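You operate a simulated robot arm through the tools that you are given. There is no shell and no other tool. Be economical: measure what you need, move in short steps, check, and stop when the job is done.

Carry out the task below with a simulated robot arm. There is one attempt and no reset: what you move stays moved.

## Task
Take the green block and put it on the blue tile. Take the stray nut and leave it in the gd tray. Close the sieve drawer. Take the orange brush and leave it on the yellow bay. Take the grey sponge and leave it on the shelf under the drum. Take the red brush and put it on the top of the front spool stack. Turn the winder speed knob to 2. Open the wiper lid. Any order will do. Set down upright: red brush.
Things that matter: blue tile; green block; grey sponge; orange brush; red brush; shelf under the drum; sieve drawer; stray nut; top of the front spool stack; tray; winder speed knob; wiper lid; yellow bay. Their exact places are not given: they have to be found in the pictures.

Only the result counts: the job must be done as asked and must still hold three seconds after the hand-in. Knocking over, shifting, dropping, spilling or breaking anything else fails it. Lids that push on must go on centred and level and be pressed home; caps that screw on are set level and turned clockwise until they are tight.

## Robot
A 6-joint arm with a two-finger gripper on a trunk, on a base that drives. Base frame: it is fixed to the floor where the robot stands at the start and does not move with it; the origin is under the middle of the robot, x ahead of it, y to its left, z up; the surface under the hand at the start is at about z = 78. Readings come in cm, degrees, newtons and seconds.
With the tool pointing down near the work surface it reaches from about 30 to 74 cm from the robot's upright axis, wherever it stands. Its first joint turns from -166.0 to 166.0 degrees. Places, roughly: blue tile (8x8x2 cm) [90, 450, 90]; green block (3x3x3 cm) [50, 20, 80]; grey sponge (7x5x3 cm) [120, -360, 80]; orange brush (6x12x11 cm) [480, 200, 60]; red brush (6x12x11 cm) [90, -370, 80]; shelf under the drum [190, -390, 40]; sieve drawer [60, -370, 80]; stray nut (4x4x2 cm) [40, -10, 80]; top of the front spool stack (24x24 cm) [-62, -152, 94]; tray (19x15 cm) [442, -174, 52]; winder speed knob [-280, 550, 80]; wiper lid [-770, -300, 100]; yellow bay [470, -140, 50]. Payload 1.57 kg.
The tool frame sits at the grasp point between the pads (the TCP): z along the fingers, y along the line on which they close. The tips reach 2.1 cm beyond it. The gripper opens to 7 cm. The gripper's body begins 5 cm behind the TCP.
Orientation is told as [roll, pitch, yaw] about the base's x, y, z axes, in that order, counted from this pose: with the fingers straight down and closing along the base's y, the tool's x points along the base's -x, its y along +y and its z along -z.

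## Interface
- The arm moves only by the tool apply_moves. Its argument "targets" is a list of rows, each a list of 3 entries, a list of its own where there are three numbers: the finger opening in cm, from 0 to 7, then the shift along the base's x, y, z in cm, then the turn, a rotation vector about the base's x, y, z in degrees. In form: [[claw, [tx, ty, tz], [rx, ry, rz]], ...]. A call has 1 to 20 rows; each row shifts and turns the commanded pose from where the row before left it. Rows are played at 5 a second. More than 5 cm and 8.6 degrees between two rows, or a gripper value outside its range, and nothing of the call is played. Where a pose cannot be reached the arm comes as near as it can. A force on the tool above 40 N (or 10 N above the force at the start of the call, whichever is more), or a blocked arm, ends the call early, and 0.2 s more pass. Each finger halts on what it meets, pressing with about 24 N; the grip force reading is that of the motor and also rises with nothing between the fingers. The clock runs only during rows and for 0.2 s after the last one: add rows that do not move to give the fingers time. The reply holds the time, the measured pose of the TCP, the force on the tool along the base axes, the opening and the grip force, in the units named above and with some noise, with the torque about the TCP (base axes, N m) and any sound that the robot's microphone picked up.
- Cameras (640 x 400 px; columns grow to the right, rows downward): "scene" is now at [3.95, 15.44, 147.85]; the picture's right is [-0.12, -0.99, 0.00], its down [-0.70, 0.08, -0.71] and it looks along [0.70, -0.08, -0.71] (base axes); focal length 285 px, centre (320, 200). "wrist" rides on the gripper at [7.9, 0.4, -8.1] in the tool frame; the picture's right is [-0.05, 1.00, 0.00], its down [-0.67, -0.04, -0.75] and it looks along [-0.74, -0.04, 0.67] (tool axes); focal length 256 px, centre (320, 200).
- grab_frame(camera): a new picture of that camera. The clock stands still meanwhile.
- drive_base(legs): drives the robot by 1 to 6 legs, each [ahead, left, turn to the left] in cm, cm and degrees, along the robot's own axes; the way and the turn of a leg run together, so that a leg with both is an arc; at most 150 cm and 180 degrees a leg. The arm and the cameras ride along, it lands a little off, and it stops where it bumps. It gives what a move gives.
- aim_head(pan, tilt): turns the head with the scene camera to pan (to the left, within 155 degrees either way) and tilt (down, from -29 to 69), counted from straight ahead of the robot. It gives what a move gives.
- point_at(camera, pixels): for up to 12 pixels [column, row] of the newest picture of that camera ("zoom" is the newest enlarged one), the place [x, y, z] in the base frame of the surface seen there, good to about 0.3 cm, but the place of the scene camera against the robot may be out by one fixed shift of up to 2.5 cm in any direction. The clock stands still meanwhile.
- enlarge(camera, box): a new picture of the part [left, top, right, bottom] of that camera's present view, enlarged. The clock stands still meanwhile.
- job_done(): hands the job in; it is judged then, once.

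Go step by step. Measure first, check grasps and placings, and put right what went wrong. The budget is 131 turns and 132 pictures, counting those below and the enlarged ones. Unless the task says otherwise, let go and move clear before handing in, and close with one line.

The tools are called as a command line: name --argument value ..., lists and objects as JSON in quotes. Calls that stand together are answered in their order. apply_moves: Moves the arm, as the interface text tells. Its arguments: {"type":"object","properties":{"targets":{"type":"array"}},"required":["targets"]} The other tools are called the same way: drive_base (legs) drives the base; aim_head (pan, tilt) turns the head that bears the scene camera; grab_frame (camera) takes a picture; point_at (camera, pixels) gives the place of the surface under pixels of a picture; enlarge (camera, box) takes an enlarged picture of a part of a camera's view; job_done () hands the job in.

At the start:

```text
time: 0.0
position: [47.54, -10.79, 101.73]
tool_rot: [0.0, 0.1, 0.1]
ft_force: [0.5, 0.0, 0.7]
torque: [-0.01, 0.02, -0.03]
width: 7.0
grasp_force: 0.1
robot x, y, heading: [0.08, 0.34, -0.1]
head pan, tilt: [-6.8, 44.9]
```

scene: 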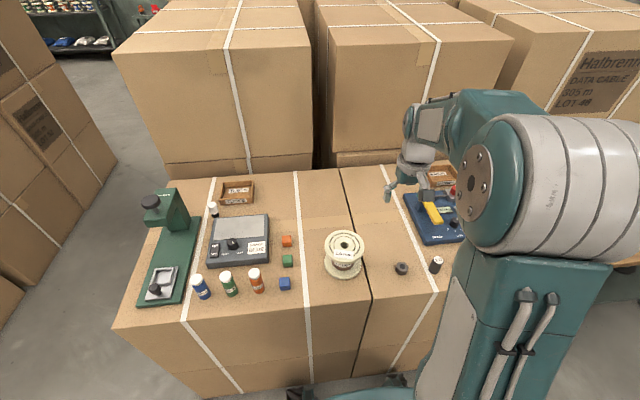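
wrist: 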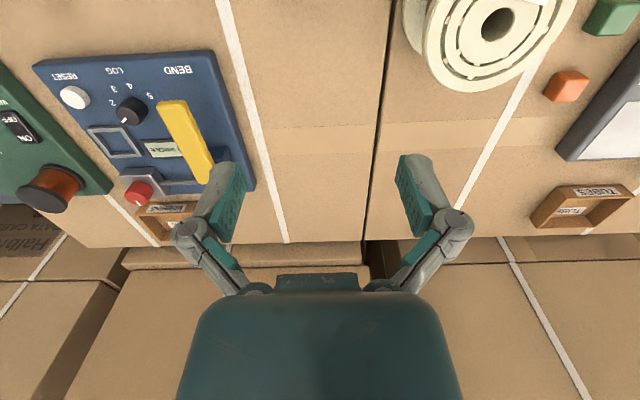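

The scene shows a green block near (287,261) and a dark nut near (401,268). I'll measure both.

point_at --camera "scene" --pixels '[[287, 258], [287, 265], [401, 268], [401, 262], [310, 285], [415, 285], [436, 264], [342, 245]]'

enlarge --camera "scene" --box '[240, 180, 480, 330]'

point_at --camera "wrist" --pixels '[[610, 15], [567, 85], [325, 160], [500, 25]]'

```text
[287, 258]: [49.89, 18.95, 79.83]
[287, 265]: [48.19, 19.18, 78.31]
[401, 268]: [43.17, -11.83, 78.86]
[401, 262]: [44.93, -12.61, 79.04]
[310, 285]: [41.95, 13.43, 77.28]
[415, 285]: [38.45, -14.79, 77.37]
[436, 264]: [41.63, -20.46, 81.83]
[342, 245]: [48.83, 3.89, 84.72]
```

```text
2.67 times, centred on (360, 255) of scene
```

zoom: 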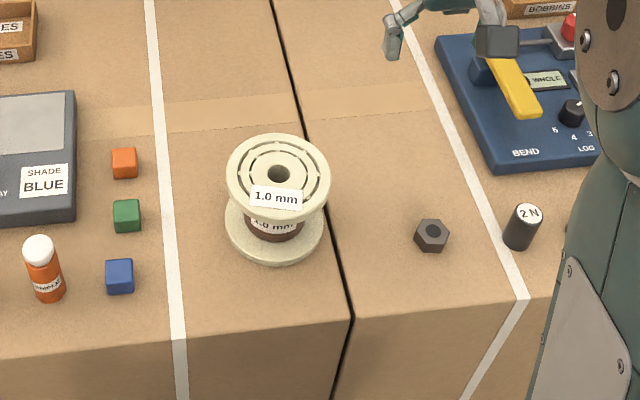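

```text
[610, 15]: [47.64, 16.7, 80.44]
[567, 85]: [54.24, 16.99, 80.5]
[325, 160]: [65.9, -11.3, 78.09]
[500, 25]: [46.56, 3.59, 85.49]
```

The wrist view gives true places, and the scene readings look offset by about (+1.5, +2, -0.7). The nut is out of the wrist view, nearer the robot, so I'll back the hand up to see it.

apply_moves --targets '[[7, [-4, -1, 0], [0, 0, 0]], [7, [-4, -1, 0], [0, 0, 0]], [7, [-2, -1, 0], [0, 0, 0]], [7, [0, 0, 0], [0, 0, 0]]]'

grab_frame --camera "wrist"

```text
time: 1.0
position: [37.51, -13.77, 101.68]
tool_rot: [0.0, 0.1, 0.0]
ft_force: [-0.6, -1.3, 0.6]
torque: [0.02, 0.01, 0.01]
width: 6.98
grasp_force: 0.0
robot x, y, heading: [-0.11, 0.1, 0.1]
head pan, tilt: [-6.8, 44.9]
```

```text
128 pictures are left
```

wrist: 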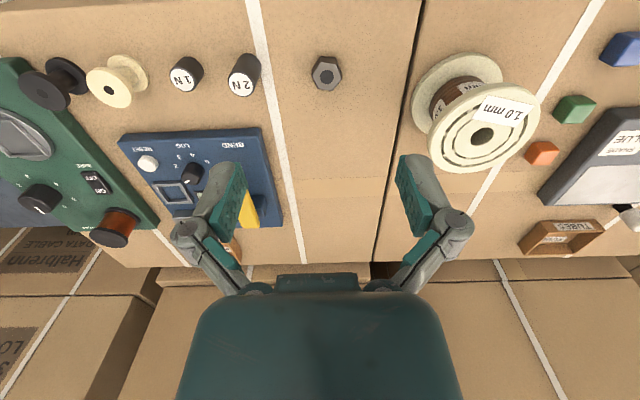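

The nut is at (327,73), with the green block at (574,107). I'll enlarge the nut for its orientation and read positions.

enlarge --camera "wrist" --box '[287, 48, 367, 98]'

point_at --camera "wrist" --pixels '[[327, 66], [327, 75], [315, 75], [339, 75], [327, 85], [574, 107], [345, 110], [327, 89]]'

aim_head --pan -90 --tilt 20

grab_frame --camera "scene"

aim_head --pan -150 --tilt 20

grab_frame --camera "scene"

aim_head --pan 90 --tilt 20

grab_frame --camera "scene"

aim_head --pan 150 --tilt 20

grab_frame --camera "scene"

aim_head --pan 0 --tilt 5

grab_frame --camera "scene"

```text
8.00 times, centred on (327, 73) of wrist
```

zoom: 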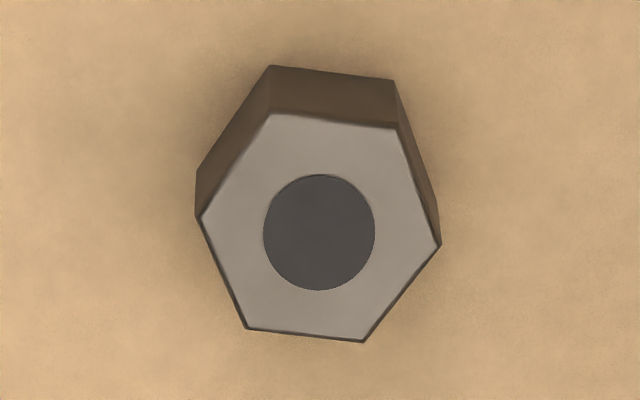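

```text
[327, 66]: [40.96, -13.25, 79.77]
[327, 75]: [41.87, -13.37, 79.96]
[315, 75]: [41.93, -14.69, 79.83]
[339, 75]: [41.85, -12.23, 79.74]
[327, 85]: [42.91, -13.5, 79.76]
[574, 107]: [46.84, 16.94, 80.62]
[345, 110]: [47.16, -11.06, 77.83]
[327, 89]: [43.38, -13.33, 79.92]
```

```text
time: 2.6
position: [37.44, -13.85, 101.65]
tool_rot: [0.0, 0.0, 0.0]
ft_force: [0.0, -0.4, -0.2]
torque: [0.0, -0.01, 0.0]
width: 6.99
grasp_force: 0.0
robot x, y, heading: [-0.06, -0.14, -0.0]
head pan, tilt: [-90.0, 20.0]
```

```text
126 pictures are left
```

scene: 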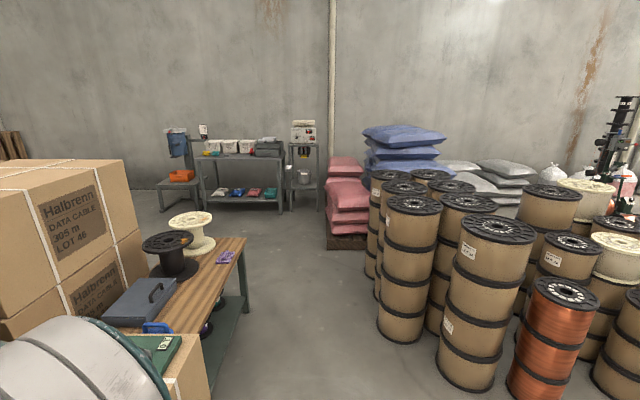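

```text
time: 3.9
position: [37.56, -13.82, 101.75]
tool_rot: [0.0, 0.0, 0.0]
ft_force: [-0.5, 0.7, -0.4]
torque: [0.0, -0.04, -0.01]
width: 7.01
grasp_force: 0.0
robot x, y, heading: [-0.01, -0.11, 0.2]
head pan, tilt: [-150.0, 20.0]
```

```text
125 pictures are left
```

scene: 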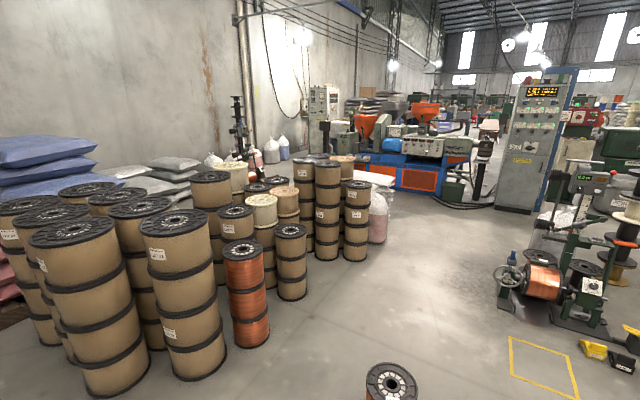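

```text
time: 7.3
position: [37.46, -13.84, 101.64]
tool_rot: [0.0, 0.0, -0.1]
ft_force: [-0.1, 0.5, -0.2]
torque: [0.0, -0.02, 0.01]
width: 7.01
grasp_force: 0.1
robot x, y, heading: [0.11, -0.09, 0.1]
head pan, tilt: [90.0, 20.0]
```

```text
124 pictures are left
```

scene: 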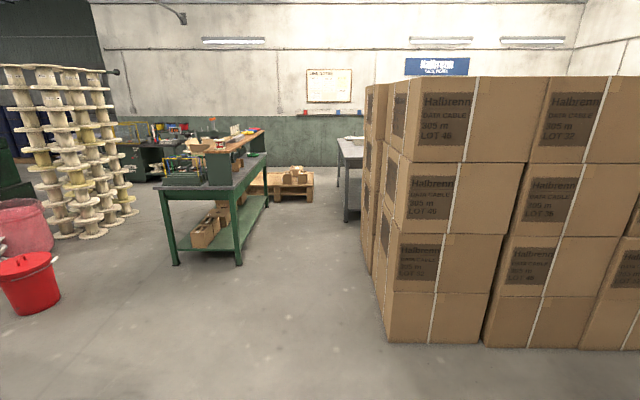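

```text
time: 8.6
position: [37.52, -13.84, 101.7]
tool_rot: [-0.1, 0.0, 0.0]
ft_force: [-0.5, 0.3, -0.1]
torque: [0.0, -0.01, 0.02]
width: 7.01
grasp_force: 0.0
robot x, y, heading: [-0.19, 0.06, -0.1]
head pan, tilt: [150.0, 20.0]
```

```text
123 pictures are left
```

scene: 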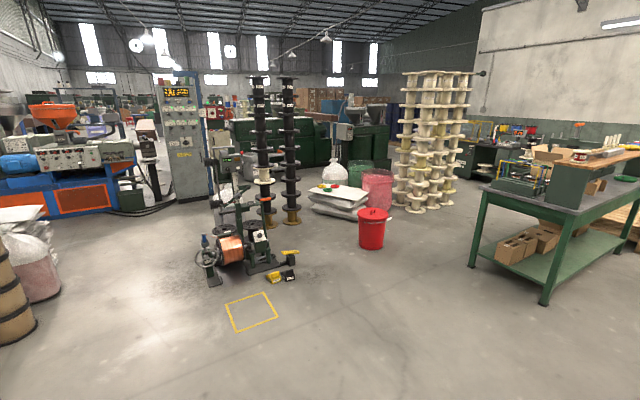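

```text
time: 10.9
position: [37.48, -13.88, 101.75]
tool_rot: [0.1, 0.0, -0.1]
ft_force: [0.6, 0.1, -0.3]
torque: [0.03, -0.04, 0.0]
width: 7.02
grasp_force: 0.1
robot x, y, heading: [-0.01, 0.12, -0.2]
head pan, tilt: [0.0, 5.0]
```

```text
122 pictures are left
```

scene: 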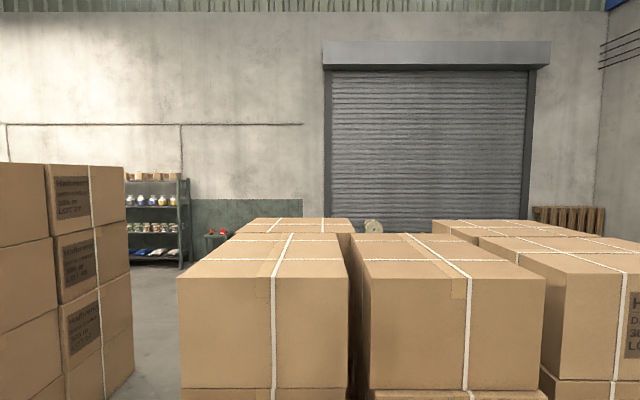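

The nut's centre is about (42.1,-13.4), top at 79.8, with a flat pair whose normal is at about 112° azimuth. I'll yaw +22° and descend onto it.

apply_moves --targets '[[7, [2.3, 0.2, 0], [0, 0, 8]], [7, [2.3, 0.25, 0], [0, 0, 8]], [7, [0, 0, -4.5], [0, 0, 6]], [7, [0, 0, -4.5], [0, 0, 0]], [7, [0, 0, -4.5], [0, 0, 0]], [7, [0, 0, -3], [0, 0, 0]], [7, [0, 0, -2.5], [0, 0, 0]], [7, [0, 0, -2.2], [0, 0, 0]], [7, [0, 0, 0], [0, 0, 0]], [2.5, [0, 0, 0], [0, 0, 0]], [2.5, [0, 0, 0], [0, 0, 0]], [2.5, [0, 0, 0], [0, 0, 0]]]'

grab_frame --camera "wrist"

```text
time: 13.5
position: [42.12, -13.24, 80.7]
tool_rot: [-0.1, 0.1, 21.9]
ft_force: [0.4, -0.8, 14.0]
torque: [-0.04, 0.06, -0.01]
width: 3.05
grasp_force: 23.6
robot x, y, heading: [-0.05, -0.19, -0.1]
head pan, tilt: [0.0, 5.0]
```

```text
121 pictures are left
```

wrist: 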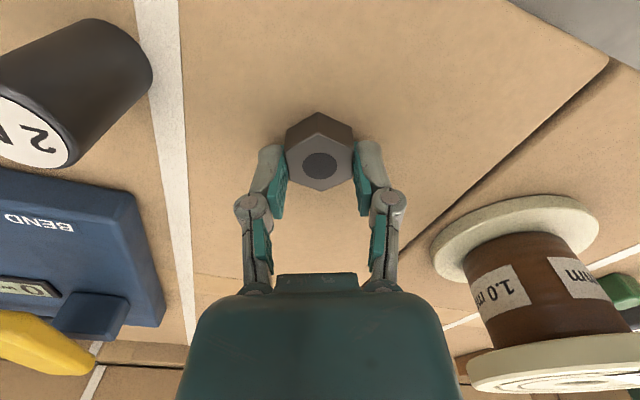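

The nut is held (width 3.05). I'll lift it, bring the arm in, and look to the right-front to plan the way to the tray.

apply_moves --targets '[[2.5, [0, 0, 4.5], [0, 0, 0]], [2.5, [0, 0, 4.5], [0, 0, 0]], [2.5, [0, 0, 4.5], [0, 0, -8]], [2.5, [-1, 0, 4.5], [0, 0, -8]], [2.5, [-2, 0, 4.5], [0, 0, -6]], [2.5, [0, 0, 3], [0, 0, 0]]]'

aim_head --pan -60 --tilt 15

grab_frame --camera "scene"

point_at --camera "scene" --pixels '[[420, 350], [420, 300], [420, 260], [400, 220], [350, 220], [300, 195], [330, 300], [380, 330], [200, 160], [120, 160], [500, 330], [480, 240]]'

```text
time: 14.9
position: [39.0, -13.43, 106.12]
tool_rot: [0.1, 0.2, -0.1]
ft_force: [0.2, 0.5, -0.7]
torque: [0.01, 0.02, 0.03]
width: 3.05
grasp_force: 24.6
robot x, y, heading: [-0.17, 0.07, 0.1]
head pan, tilt: [0.0, 5.0]
```

```text
time: 16.2
position: [39.06, -13.39, 105.98]
tool_rot: [0.0, 0.2, 0.1]
ft_force: [-0.2, 0.6, -0.3]
torque: [-0.02, -0.01, 0.01]
width: 3.04
grasp_force: 24.3
robot x, y, heading: [0.26, -0.33, 0.2]
head pan, tilt: [-60.0, 15.0]
```

```text
120 pictures are left
```

scene: 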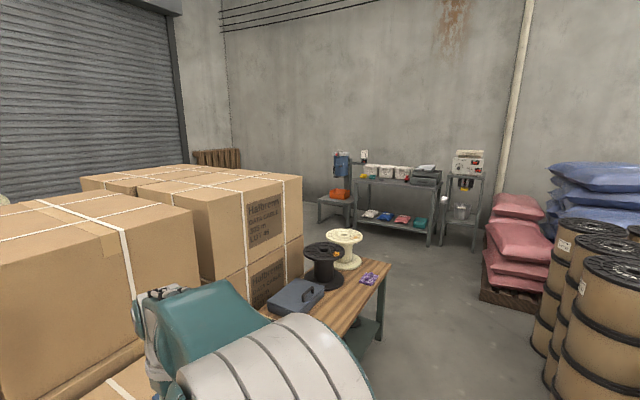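

```text
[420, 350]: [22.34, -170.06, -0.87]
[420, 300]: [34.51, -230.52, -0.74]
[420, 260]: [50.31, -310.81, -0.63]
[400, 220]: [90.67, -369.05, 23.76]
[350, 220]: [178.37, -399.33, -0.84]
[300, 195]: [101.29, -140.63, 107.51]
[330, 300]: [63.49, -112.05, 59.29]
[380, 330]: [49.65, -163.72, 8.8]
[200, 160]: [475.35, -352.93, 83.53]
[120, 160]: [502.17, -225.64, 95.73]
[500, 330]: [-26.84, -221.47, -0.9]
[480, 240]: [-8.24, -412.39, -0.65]
```

The nut is held and lifted. I need corridor widths: I'll look left-ahead and at right-down.

aim_head --pan -95 --tilt 35

grab_frame --camera "scene"

point_at --camera "scene" --pixels '[[300, 380], [300, 250], [360, 300], [400, 300], [200, 300], [230, 220], [395, 180], [460, 380], [370, 200], [200, 380]]'

aim_head --pan 30 --tilt 20

grab_frame --camera "scene"

point_at --camera "scene" --pixels '[[320, 380], [340, 330], [340, 280], [360, 240], [250, 330], [250, 250], [440, 250], [300, 330], [200, 380], [320, 200]]'

```text
time: 17.2
position: [39.11, -13.54, 106.05]
tool_rot: [0.0, 0.1, 0.0]
ft_force: [0.5, 0.2, -0.2]
torque: [-0.03, 0.01, 0.03]
width: 3.07
grasp_force: 24.0
robot x, y, heading: [0.06, -0.18, 0.1]
head pan, tilt: [-95.0, 35.0]
```

```text
119 pictures are left
```

scene: 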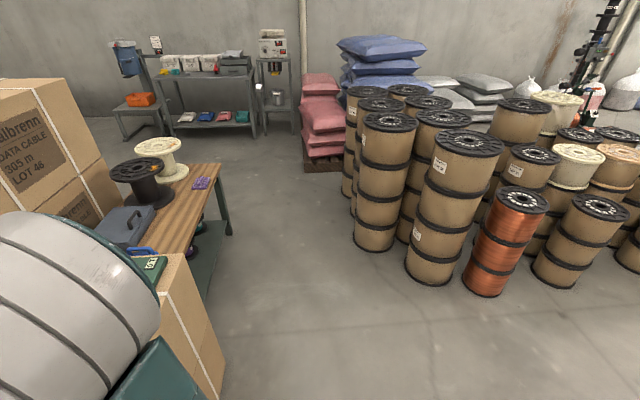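

```text
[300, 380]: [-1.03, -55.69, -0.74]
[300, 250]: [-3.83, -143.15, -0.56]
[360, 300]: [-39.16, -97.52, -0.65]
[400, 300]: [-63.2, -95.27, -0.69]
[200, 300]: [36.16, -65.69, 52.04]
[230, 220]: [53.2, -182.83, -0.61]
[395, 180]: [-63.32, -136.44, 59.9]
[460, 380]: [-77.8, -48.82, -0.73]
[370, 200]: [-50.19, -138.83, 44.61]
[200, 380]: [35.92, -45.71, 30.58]
```

```text
time: 19.3
position: [39.12, -13.43, 105.93]
tool_rot: [0.0, 0.1, 0.0]
ft_force: [-0.3, 0.5, -0.7]
torque: [0.0, 0.01, 0.0]
width: 3.04
grasp_force: 23.9
robot x, y, heading: [0.21, -0.23, 0.2]
head pan, tilt: [30.0, 20.0]
```

```text
118 pictures are left
```

scene: 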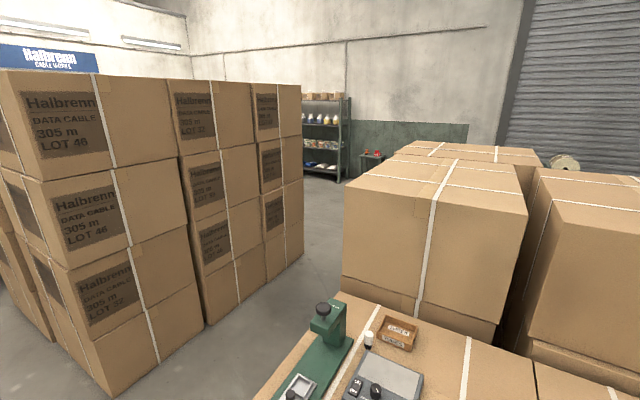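

```text
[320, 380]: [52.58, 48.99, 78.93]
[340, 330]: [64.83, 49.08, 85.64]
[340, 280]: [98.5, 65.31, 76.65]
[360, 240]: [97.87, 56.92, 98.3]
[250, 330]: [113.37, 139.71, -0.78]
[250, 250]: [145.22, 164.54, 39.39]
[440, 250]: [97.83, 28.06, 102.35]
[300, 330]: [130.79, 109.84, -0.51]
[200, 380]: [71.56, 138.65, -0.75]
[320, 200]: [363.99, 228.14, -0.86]
```

Left corridor spans y≈65 to 165 and is clear, leading to both bay and brush areas. I'll back up, slide left, and drive down the middle of it.

drive_base --legs '[[-25, 0, 0], [0, 111, 0], [150, 0, 0], [130, 0, 0]]'

aim_head --pan -50 --tilt 20

grab_frame --camera "scene"

aim_head --pan 15 --tilt 25

grab_frame --camera "scene"

```text
time: 39.4
position: [290.9, 107.72, 105.95]
tool_rot: [0.0, -0.1, 2.6]
ft_force: [-0.1, -1.0, -0.6]
torque: [-0.02, -0.02, 0.05]
width: 3.04
grasp_force: 23.8
robot x, y, heading: [251.36, 119.14, 2.7]
head pan, tilt: [30.0, 20.0]
```

```text
time: 40.9
position: [290.84, 107.77, 106.1]
tool_rot: [-0.1, 0.0, 2.5]
ft_force: [-0.2, 1.1, 0.0]
torque: [0.0, -0.01, -0.01]
width: 3.02
grasp_force: 23.8
robot x, y, heading: [251.48, 119.39, 2.9]
head pan, tilt: [-50.0, 20.0]
```

```text
117 pictures are left
```

scene: 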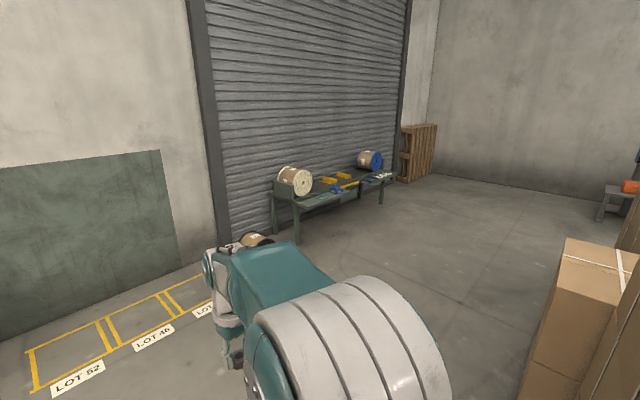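

```text
time: 42.3
position: [290.87, 107.69, 105.96]
tool_rot: [0.0, 0.0, 2.6]
ft_force: [0.1, 0.1, -0.1]
torque: [-0.02, 0.0, 0.01]
width: 3.03
grasp_force: 23.5
robot x, y, heading: [251.0, 119.38, 2.6]
head pan, tilt: [15.0, 25.0]
```

```text
116 pictures are left
```

scene: 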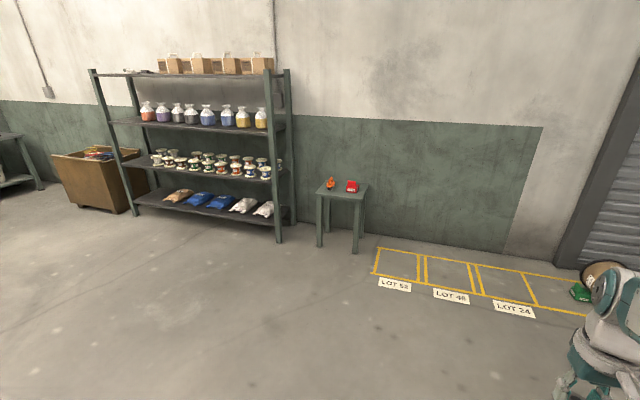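

The low bench by the shutter holds several trays and the small stool holds the orange brush at (331,183). I'll drive to the bench and face it.

aim_head --pan -50 --tilt 20

enlarge --camera "scene" --box '[240, 130, 440, 255]'

point_at --camera "zoom" --pixels '[[175, 355], [110, 205], [190, 225], [460, 165], [330, 215], [315, 170], [440, 180], [250, 185]]'

```text
time: 43.6
position: [290.81, 107.57, 106.01]
tool_rot: [0.0, 0.1, 2.5]
ft_force: [1.0, 0.5, -0.5]
torque: [0.0, 0.01, 0.01]
width: 3.05
grasp_force: 24.0
robot x, y, heading: [251.09, 119.13, 2.5]
head pan, tilt: [-50.0, 20.0]
```

```text
3.20 times, centred on (340, 192) of scene
```

zoom: 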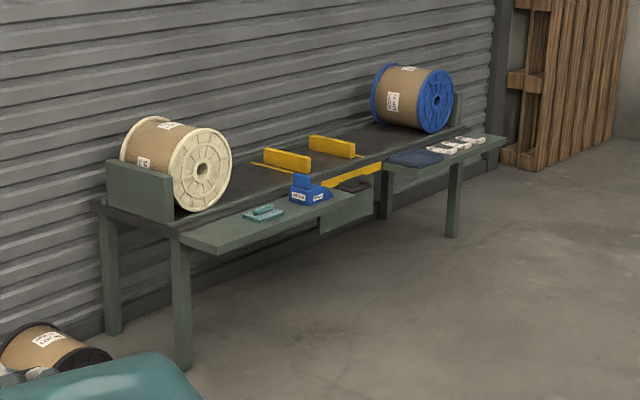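

```text
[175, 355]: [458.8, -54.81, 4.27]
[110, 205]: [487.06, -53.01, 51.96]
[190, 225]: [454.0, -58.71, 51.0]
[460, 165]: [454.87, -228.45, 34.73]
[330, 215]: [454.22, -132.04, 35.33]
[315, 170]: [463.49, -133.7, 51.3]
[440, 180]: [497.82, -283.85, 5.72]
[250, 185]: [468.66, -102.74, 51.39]
```

The dark tray at zoom (415,158) lies near the given (442,-174). I'll drive to about (385,-172).

drive_base --legs '[[0, 0, -2.6], [133, 0, 0], [0, -145, 0], [0, -146, 0]]'

aim_head --pan 15 --tilt 55

grab_frame --camera "scene"

grab_frame --camera "wrist"

```text
time: 64.2
position: [432.94, -178.39, 105.91]
tool_rot: [-0.2, 0.0, 1.5]
ft_force: [0.4, 0.1, -1.2]
torque: [0.0, -0.02, 0.0]
width: 3.06
grasp_force: 24.4
robot x, y, heading: [393.61, -166.28, 1.8]
head pan, tilt: [-50.0, 20.0]
```

```text
time: 65.5
position: [433.0, -178.58, 106.01]
tool_rot: [0.1, 0.0, 1.5]
ft_force: [-0.2, 0.2, -0.8]
torque: [-0.02, 0.03, 0.01]
width: 3.05
grasp_force: 24.2
robot x, y, heading: [393.68, -166.07, 1.6]
head pan, tilt: [15.0, 55.0]
```

```text
114 pictures are left
```

scene: 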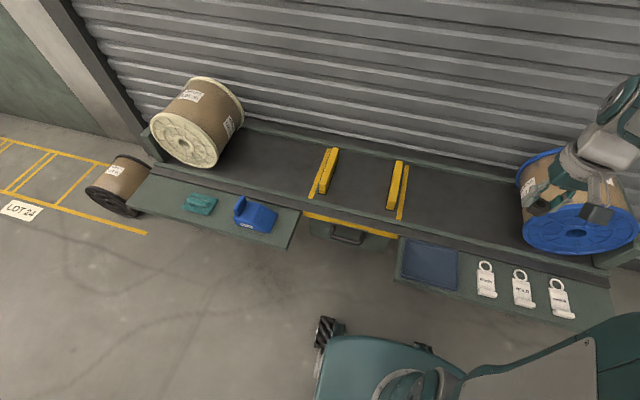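

```text
113 pictures are left
```

wrist: 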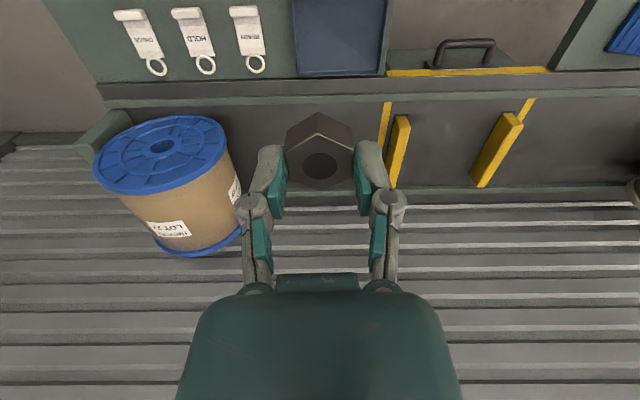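

The blue tray is at scene (428,265) and wrist (340,35). I'll measure it.

point_at --camera "wrist" --pixels '[[340, 30], [300, 70], [378, 70], [340, 70], [300, 10], [382, 10], [440, 160], [395, 160], [490, 150]]'

point_at --camera "scene" --pixels '[[405, 245], [457, 253], [402, 278], [455, 289], [430, 267], [360, 185], [325, 175], [398, 185]]'

enlarge --camera "scene" --box '[280, 130, 600, 330]'

```text
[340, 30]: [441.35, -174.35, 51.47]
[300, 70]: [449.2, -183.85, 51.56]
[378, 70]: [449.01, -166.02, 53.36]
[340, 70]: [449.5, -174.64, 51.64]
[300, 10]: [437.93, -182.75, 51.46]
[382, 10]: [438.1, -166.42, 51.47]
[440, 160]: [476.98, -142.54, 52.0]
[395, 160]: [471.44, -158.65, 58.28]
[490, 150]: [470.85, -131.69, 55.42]
```

```text
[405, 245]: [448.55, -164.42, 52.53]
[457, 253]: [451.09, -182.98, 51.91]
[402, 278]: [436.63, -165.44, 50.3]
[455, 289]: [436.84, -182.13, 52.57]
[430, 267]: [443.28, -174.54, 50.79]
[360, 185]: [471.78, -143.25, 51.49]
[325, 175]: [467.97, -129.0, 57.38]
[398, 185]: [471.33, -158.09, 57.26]
```

```text
2.00 times, centred on (440, 230) of scene
```

zoom: 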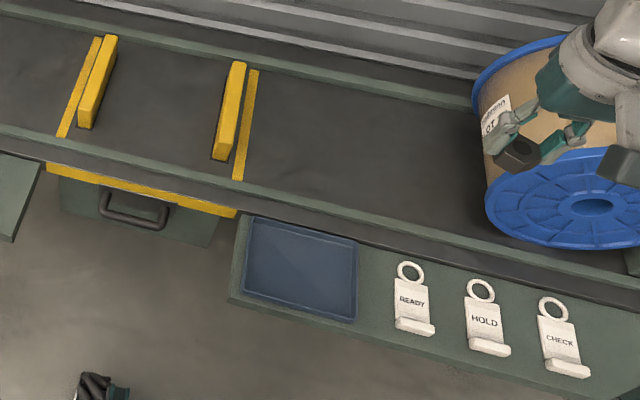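

Tray centre is (442.5,-174), floor 51.5. I'll move over it and lower in steps.

apply_moves --targets '[[2.5, [4.5, 2, -1], [0, 0, 0]], [2.5, [4.5, 2, -1], [0, 0, 0]], [2.5, [0.5, 0.5, -4.8], [0, 0, 0]], [2.5, [0, 0, -4.8], [0, 0, 0]], [2.5, [0, 0, -4.8], [0, 0, 0]], [2.5, [0, 0, -4.8], [0, 0, 0]], [2.5, [0, 0, -4.8], [0, 0, 0]], [2.5, [0, 0, -4.8], [0, 0, 0]], [2.5, [0, 0, -4.8], [0, 0, 0]], [2.5, [0, 0, -4.8], [0, 0, 0]], [2.5, [0, 0, -4], [0, 0, 0]], [2.5, [0, 0, 0], [0, 0, 0]]]'

grab_frame --camera "wrist"

```text
refused: row 1 steps farther than a row can; nothing moved
```

```text
111 pictures are left
```

wrist: 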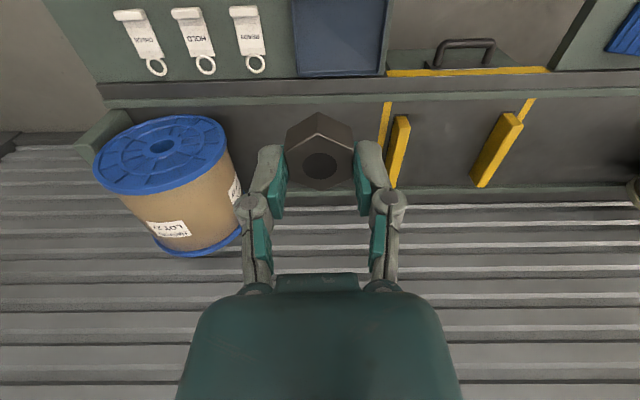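

The step was just over 5 cm; I'll resend with smaller ones.

apply_moves --targets '[[2.5, [4.4, 2, 0], [0, 0, 0]], [2.5, [4.4, 2, 0], [0, 0, 0]], [2.5, [0.7, 0.5, -4.8], [0, 0, 0]], [2.5, [0, 0, -4.9], [0, 0, 0]], [2.5, [0, 0, -4.9], [0, 0, 0]], [2.5, [0, 0, -4.9], [0, 0, 0]], [2.5, [0, 0, -4.9], [0, 0, 0]], [2.5, [0, 0, -4.9], [0, 0, 0]], [2.5, [0, 0, -4.9], [0, 0, 0]], [2.5, [0, 0, -4.9], [0, 0, 0]], [2.5, [0, 0, -4.9], [0, 0, 0]], [2.5, [0, 0, 0], [0, 0, 0]]]'

grab_frame --camera "wrist"

```text
time: 68.1
position: [442.61, -174.11, 61.95]
tool_rot: [0.1, 0.0, 1.5]
ft_force: [0.2, -0.6, -0.4]
torque: [0.05, -0.01, -0.01]
width: 3.03
grasp_force: 23.9
robot x, y, heading: [393.55, -166.15, 1.4]
head pan, tilt: [15.0, 55.0]
```

```text
110 pictures are left
```

wrist: 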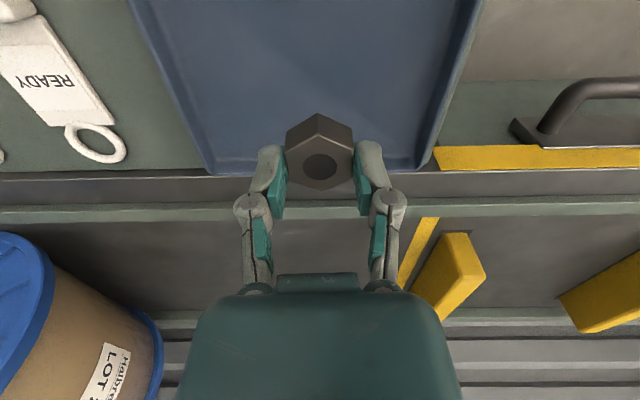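

Over the tray; lowering the last 8 cm gently, then releasing.

apply_moves --targets '[[2.5, [0, 0, -4], [0, 0, 0]], [2.5, [0, 0, -3], [0, 0, 0]], [2.5, [0, 0, -0.8], [0, 0, 0]], [2.5, [0, 0, 0], [0, 0, 0]], [5, [0, 0, 0], [0, 0, 0]], [5, [0, 0, 0], [0, 0, 0]], [5, [0, 0, 4], [0, 0, 0]], [5, [0, 0, 4.9], [0, 0, 0]], [5, [0, 0, 4.9], [0, 0, 0]], [5, [0, 0, 4.9], [0, 0, 0]], [5, [0, 0, 4.9], [0, 0, 0]], [5, [0, 0, 4.9], [0, 0, 0]], [5, [0, 0, 4.9], [0, 0, 0]]]'

grab_frame --camera "scene"

```text
time: 70.9
position: [442.49, -174.12, 87.84]
tool_rot: [-0.1, 0.2, 1.5]
ft_force: [0.6, 0.4, -0.4]
torque: [-0.02, -0.01, -0.01]
width: 5.02
grasp_force: 0.1
robot x, y, heading: [393.48, -166.05, 1.6]
head pan, tilt: [15.0, 55.0]
```

```text
109 pictures are left
```

scene: 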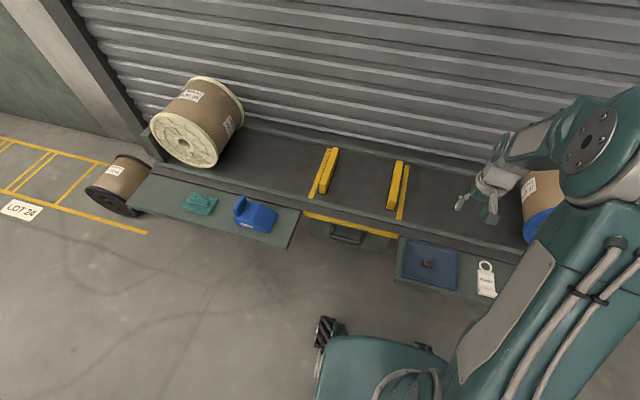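

The nut lies in the tray at (428,263). Next, drive to the stool with the orange brush at about (480,200).

apply_moves --targets '[[7, [-4.5, 0, 2], [0, 0, 0]], [7, [-2, 0, 4.5], [0, 0, 0]], [7, [0, 0, 4.5], [0, 0, 0]], [7, [0, 0, 4.5], [0, 0, 0]]]'

drive_base --legs '[[-5, 0, -1.6], [0, 150, 0], [0, 150, 0], [0, 66, 0], [28, 0, 0]]'

aim_head --pan 5 --tilt 55

grab_frame --camera "scene"

grab_frame --camera "wrist"

```text
time: 71.9
position: [435.9, -173.91, 103.16]
tool_rot: [-0.1, 0.1, 1.4]
ft_force: [0.3, -0.4, 0.0]
torque: [0.0, 0.0, 0.01]
width: 7.02
grasp_force: 0.0
robot x, y, heading: [393.3, -166.06, 1.6]
head pan, tilt: [15.0, 55.0]
```

```text
time: 91.8
position: [457.37, 191.14, 103.13]
tool_rot: [0.0, 0.1, -0.5]
ft_force: [0.6, 0.2, -0.1]
torque: [0.0, -0.01, -0.02]
width: 6.97
grasp_force: 0.1
robot x, y, heading: [415.28, 200.61, -0.4]
head pan, tilt: [15.0, 55.0]
```

```text
time: 92.5
position: [457.29, 191.02, 103.03]
tool_rot: [-0.1, 0.1, -0.5]
ft_force: [0.4, 1.2, -0.1]
torque: [0.01, 0.02, -0.02]
width: 7.02
grasp_force: 0.0
robot x, y, heading: [414.91, 200.4, -0.5]
head pan, tilt: [5.0, 55.0]
```

```text
108 pictures are left
```

scene: 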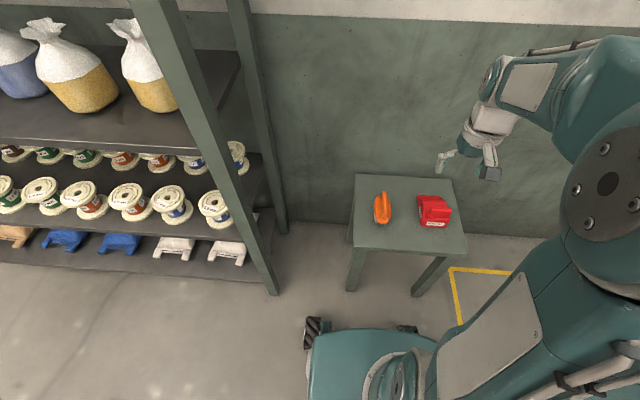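

```text
107 pictures are left
```

wrist: 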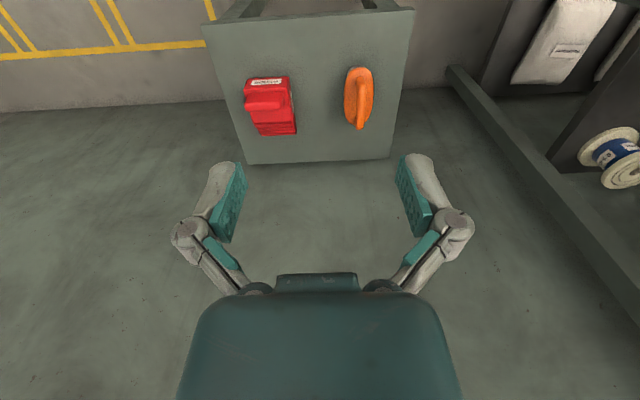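

The orange brush is at wrist (358,97). I'll enlarge it to understand its form.

enlarge --camera "wrist" --box '[310, 50, 420, 140]'

point_at --camera "zoom" --pixels '[[280, 120], [290, 200], [290, 300], [290, 390], [285, 430], [240, 300], [340, 300], [440, 300], [290, 250]]'

enlarge --camera "scene" --box '[340, 165, 470, 260]'

```text
4.44 times, centred on (365, 95) of wrist
```

zoom: 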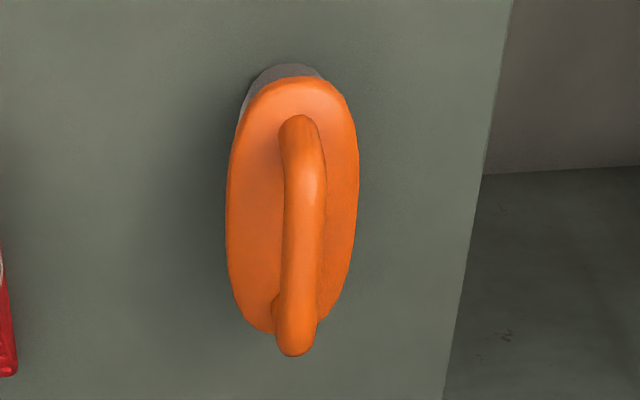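

```text
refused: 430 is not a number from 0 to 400
```

```text
4.21 times, centred on (405, 212) of scene
```

zoom: 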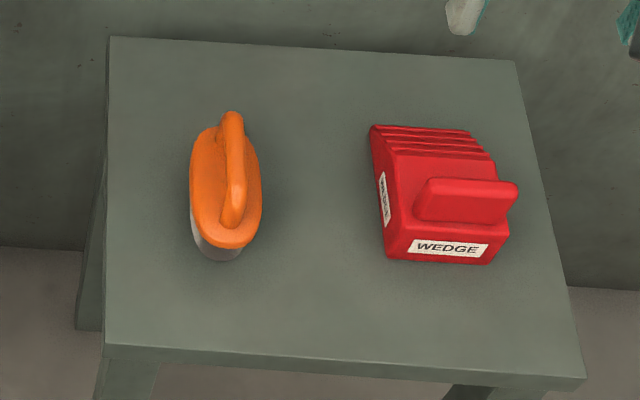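

It has a bar handle along x, about perpendicular to the closing line. I'll measure the handle and base with the wrist camera.

point_at --camera "wrist" --pixels '[[360, 80], [361, 90], [361, 97], [361, 105], [360, 115], [359, 125], [349, 95], [371, 95], [357, 72], [390, 110]]'

```text
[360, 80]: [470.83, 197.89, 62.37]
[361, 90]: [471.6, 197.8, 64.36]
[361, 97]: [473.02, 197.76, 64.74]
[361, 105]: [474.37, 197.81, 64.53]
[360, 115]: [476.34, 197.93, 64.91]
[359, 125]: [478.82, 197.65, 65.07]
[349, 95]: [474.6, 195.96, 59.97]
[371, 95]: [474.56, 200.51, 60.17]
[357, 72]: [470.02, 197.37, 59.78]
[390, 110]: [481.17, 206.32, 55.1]
```

Handle centre is (474.7,197.8), top at 65, brush body top at 60. I'll move over it and descend to z=63.2.

apply_moves --targets '[[7, [4.4, 1.7, 0], [0, 0, 0]], [7, [4.4, 1.7, 0], [0, 0, 0]], [7, [4.4, 1.7, 0], [0, 0, 0]], [7, [4.2, 1.7, 0], [0, 0, 0]], [7, [0, 0, -4.9], [0, 0, 0]], [7, [0, 0, -4.9], [0, 0, 0]], [7, [0, 0, -4.9], [0, 0, 0]], [7, [0, 0, -4.9], [0, 0, 0]], [7, [0, 0, -4.9], [0, 0, 0]], [7, [0, 0, -4.9], [0, 0, 0]], [7, [0, 0, 0], [0, 0, 0]]]'

grab_frame --camera "wrist"

```text
time: 94.9
position: [474.64, 198.04, 73.64]
tool_rot: [0.0, -0.1, -0.5]
ft_force: [0.3, 0.4, 1.3]
torque: [0.04, 0.01, -0.02]
width: 7.01
grasp_force: 0.0
robot x, y, heading: [415.16, 200.75, -0.6]
head pan, tilt: [5.0, 55.0]
```

```text
104 pictures are left
```

wrist: 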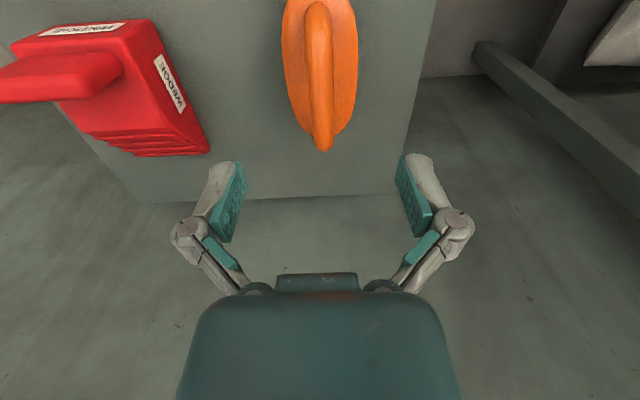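

The handle is centred between the fingers (319,80). Descend and grip.

apply_moves --targets '[[7, [0, 0, -4.5], [0, 0, 0]], [7, [0, 0, -3.5], [0, 0, 0]], [7, [0, 0, -2.4], [0, 0, 0]], [7, [0, 0, 0], [0, 0, 0]], [0.5, [0, 0, 0], [0, 0, 0]], [0.5, [0, 0, 0], [0, 0, 0]], [0.5, [0, 0, 0], [0, 0, 0]], [0.5, [0, 0, 0], [0, 0, 0]], [0.5, [0, 0, 2], [0, 0, 0]], [0.5, [0, 0, 2], [0, 0, 0]], [0.5, [0, 0, 0], [0, 0, 0]]]'

grab_frame --camera "wrist"

```text
time: 97.3
position: [474.66, 197.96, 67.13]
tool_rot: [0.0, 0.1, -0.4]
ft_force: [0.6, 0.8, -2.7]
torque: [0.04, 0.01, -0.01]
width: 1.63
grasp_force: 24.0
robot x, y, heading: [415.26, 200.45, -0.6]
head pan, tilt: [5.0, 55.0]
```

```text
103 pictures are left
```

wrist: 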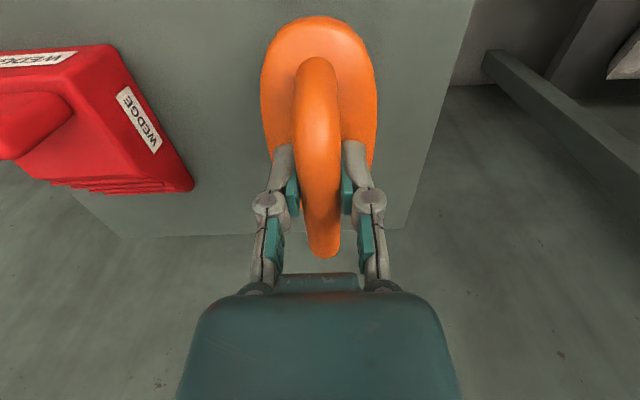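

Brush held (1.63 wide), lifted clear. I'll raise, retract and drive to the yellow bay.

apply_moves --targets '[[0.5, [0, 0, 4.9], [0, 0, 0]], [0.5, [0, 0, 4.9], [0, 0, 0]], [0.5, [0, 0, 4.9], [0, 0, 0]], [0.5, [0, 0, 4.9], [0, 0, 0]], [0.5, [-2, 0, 4.5], [0, 0, 0]], [0.5, [-4, 0, 2], [0, 0, 0]], [0.5, [-4, 0, 2], [0, 0, 0]], [0.5, [-4, 0, 2], [0, 0, 0]]]'

drive_base --legs '[[-25, 0, 0.5], [0, -150, 0], [0, -150, 0], [0, -42, 0], [22, 0, 0]]'

aim_head --pan 10 --tilt 55

grab_frame --camera "wrist"

grab_frame --camera "scene"

```text
time: 99.1
position: [460.56, 197.96, 97.6]
tool_rot: [0.0, 0.1, -0.5]
ft_force: [0.3, 0.6, -1.6]
torque: [0.0, 0.02, 0.0]
width: 1.62
grasp_force: 23.5
robot x, y, heading: [414.9, 200.73, -0.2]
head pan, tilt: [5.0, 55.0]
```

```text
time: 118.3
position: [454.8, -142.71, 97.66]
tool_rot: [-0.1, 0.1, -0.9]
ft_force: [0.0, 0.0, -2.1]
torque: [-0.01, 0.02, -0.01]
width: 1.62
grasp_force: 24.3
robot x, y, heading: [409.24, -139.64, -0.7]
head pan, tilt: [5.0, 55.0]
```

```text
time: 119.0
position: [454.63, -142.67, 97.59]
tool_rot: [0.0, 0.2, -0.9]
ft_force: [0.2, 0.1, -2.3]
torque: [0.0, 0.03, 0.02]
width: 1.63
grasp_force: 24.1
robot x, y, heading: [409.11, -139.96, -0.8]
head pan, tilt: [10.0, 55.0]
```

```text
102 pictures are left
```

wrist: 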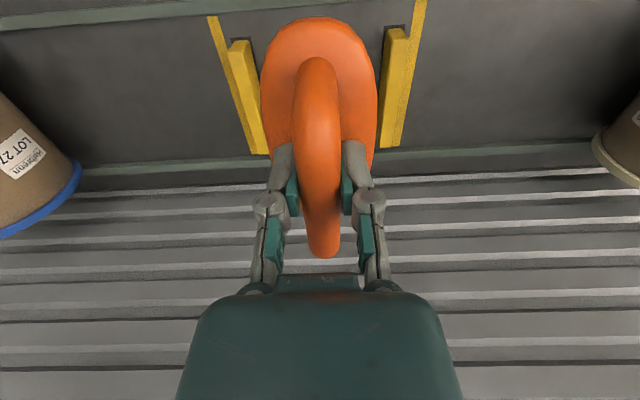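

```text
101 pictures are left
```

scene: 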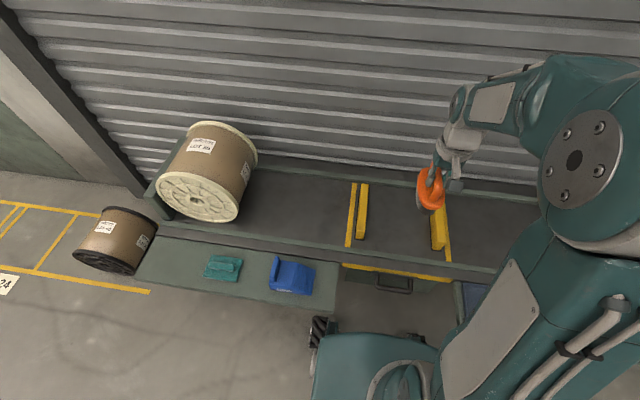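

The brush is centred between the yellow rails. I'll measure the belt's extent.

point_at --camera "wrist" --pixels '[[225, 20], [416, 20], [248, 30], [385, 20], [180, 25], [180, 60], [180, 150], [180, 165], [235, 150], [398, 140]]'

point_at --camera "scene" --pixels '[[400, 180], [400, 210], [400, 255], [400, 267], [390, 230], [400, 170]]'

```text
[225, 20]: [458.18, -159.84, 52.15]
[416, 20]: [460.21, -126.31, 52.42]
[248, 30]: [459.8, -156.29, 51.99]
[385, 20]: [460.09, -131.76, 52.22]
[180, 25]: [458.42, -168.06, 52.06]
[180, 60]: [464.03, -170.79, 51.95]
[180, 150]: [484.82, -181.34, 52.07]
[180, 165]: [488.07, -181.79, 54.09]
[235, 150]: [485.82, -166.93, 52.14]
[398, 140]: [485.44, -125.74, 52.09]
```

```text
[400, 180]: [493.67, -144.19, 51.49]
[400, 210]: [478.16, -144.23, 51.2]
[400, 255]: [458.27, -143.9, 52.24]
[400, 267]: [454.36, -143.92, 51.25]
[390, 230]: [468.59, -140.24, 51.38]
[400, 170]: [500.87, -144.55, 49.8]
```

Belt centre is about x=471.5 with the surface at 52.1. Move over and lower to TCP z≈60.3.

apply_moves --targets '[[0.5, [4.2, 0, 0], [0, 0, 0]], [0.5, [4.2, 0, 0], [0, 0, 0]], [0.5, [4.2, -0.3, 0], [0, 0, 0]], [0.5, [4.2, 0, 0], [0, 0, 0]], [0.5, [0, 0, -4.9], [0, 0, 0]], [0.5, [0, 0, -4.9], [0, 0, 0]], [0.5, [0, 0, -4.9], [0, 0, 0]], [0.5, [0, 0, -4.9], [0, 0, 0]], [0.5, [0, 0, -4.9], [0, 0, 0]], [0.5, [0, 0, -4.9], [0, 0, 0]], [0.5, [0, 0, -4.5], [0, 0, 0]], [0.5, [0, 0, -1.5], [0, 0, 0]], [0.5, [0, 0, -1], [0, 0, 0]], [0.5, [0, 0, 0], [0, 0, 0]]]'

grab_frame --camera "wrist"

```text
time: 122.0
position: [471.57, -142.97, 60.9]
tool_rot: [-0.1, -0.1, -0.9]
ft_force: [-0.4, 1.0, -1.3]
torque: [0.01, 0.05, 0.03]
width: 1.64
grasp_force: 23.8
robot x, y, heading: [409.26, -139.66, -1.0]
head pan, tilt: [10.0, 55.0]
```

```text
100 pictures are left
```

wrist: 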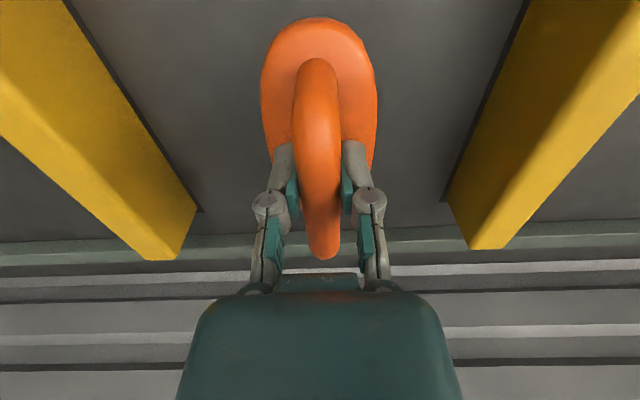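

Not yet touching (force about -1.3 N). I'll lower in small steps until contact, then release.

apply_moves --targets '[[0.5, [0, 0, -0.3], [0, 0, 0]], [0.5, [0, 0, -0.3], [0, 0, 0]], [0.5, [0, 0, -0.1], [0, 0, 0]], [0.5, [0, 0, 0], [0, 0, 0]]]'

```text
time: 123.0
position: [471.49, -143.06, 60.45]
tool_rot: [-0.1, 0.0, -0.8]
ft_force: [-2.1, 0.4, 6.1]
torque: [-0.05, -0.33, 0.01]
width: 1.62
grasp_force: 23.8
robot x, y, heading: [409.42, -139.84, -0.7]
head pan, tilt: [10.0, 55.0]
```

Contact made (6 N). Release, lift and check.

apply_moves --targets '[[4, [0, 0, 0], [0, 0, 0]], [4, [0, 0, 0], [0, 0, 0]], [4, [0, 0, 3], [0, 0, 0]], [4, [0, 0, 4.9], [0, 0, 0]], [4, [0, 0, 4.9], [0, 0, 0]], [4, [0, 0, 4.9], [0, 0, 0]], [4, [-2, 0, 4.5], [0, 0, 0]], [4, [-4, 0, 3], [0, 0, 0]], [4, [-4, 0, 3], [0, 0, 0]], [4, [-4, 0, 3], [0, 0, 0]], [4, [-4, 0, 3], [0, 0, 0]], [4, [-4, 0, 3], [0, 0, 0]]]'

grab_frame --camera "scene"

aim_head --pan -90 --tilt 15

grab_frame --camera "scene"

aim_head --pan -150 --tilt 20

grab_frame --camera "scene"

point_at --camera "scene" --pixels '[[200, 300], [250, 250], [320, 260], [320, 300], [400, 250], [450, 220], [150, 200], [100, 200], [200, 220]]'

```text
time: 125.6
position: [449.53, -143.16, 97.76]
tool_rot: [-0.1, 0.1, -0.8]
ft_force: [-0.3, -0.7, -0.6]
torque: [0.02, 0.04, -0.02]
width: 4.01
grasp_force: 0.0
robot x, y, heading: [409.47, -139.54, -0.7]
head pan, tilt: [10.0, 55.0]
```

```text
99 pictures are left
```

scene: 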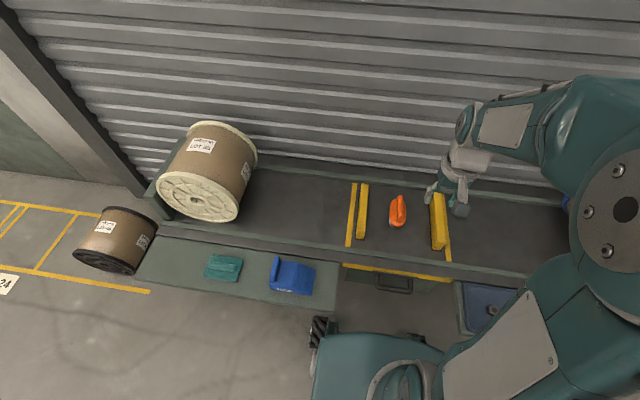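

```text
time: 127.4
position: [449.74, -143.08, 97.79]
tool_rot: [-0.1, 0.1, -0.9]
ft_force: [0.3, 0.3, -0.1]
torque: [-0.01, -0.06, -0.03]
width: 4.0
grasp_force: 0.0
robot x, y, heading: [409.54, -139.6, -0.7]
head pan, tilt: [-90.0, 15.0]
```

```text
98 pictures are left
```

scene: 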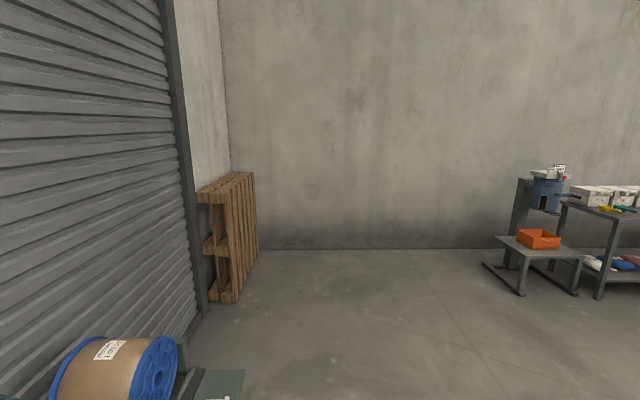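

```text
time: 128.7
position: [449.59, -143.14, 97.71]
tool_rot: [-0.1, 0.1, -1.0]
ft_force: [-0.3, 0.2, -0.4]
torque: [-0.01, 0.01, 0.0]
width: 3.99
grasp_force: 0.1
robot x, y, heading: [409.37, -140.0, -0.8]
head pan, tilt: [-150.0, 20.0]
```

```text
97 pictures are left
```

scene: 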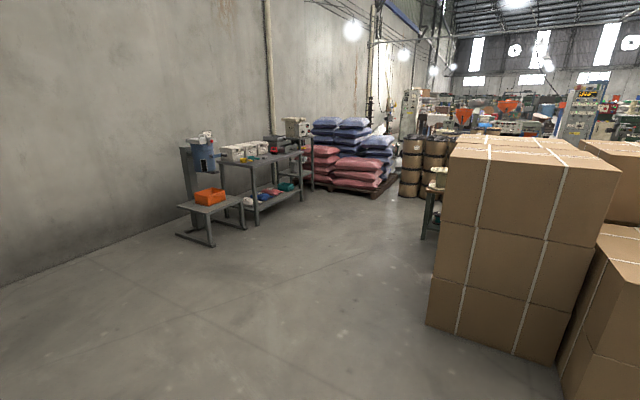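

```text
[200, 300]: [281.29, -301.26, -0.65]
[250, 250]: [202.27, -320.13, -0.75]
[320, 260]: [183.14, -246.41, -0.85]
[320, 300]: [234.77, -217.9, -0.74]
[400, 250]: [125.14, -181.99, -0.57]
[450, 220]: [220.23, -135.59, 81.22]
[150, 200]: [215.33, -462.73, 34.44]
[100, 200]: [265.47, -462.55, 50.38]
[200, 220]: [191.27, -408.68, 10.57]
```

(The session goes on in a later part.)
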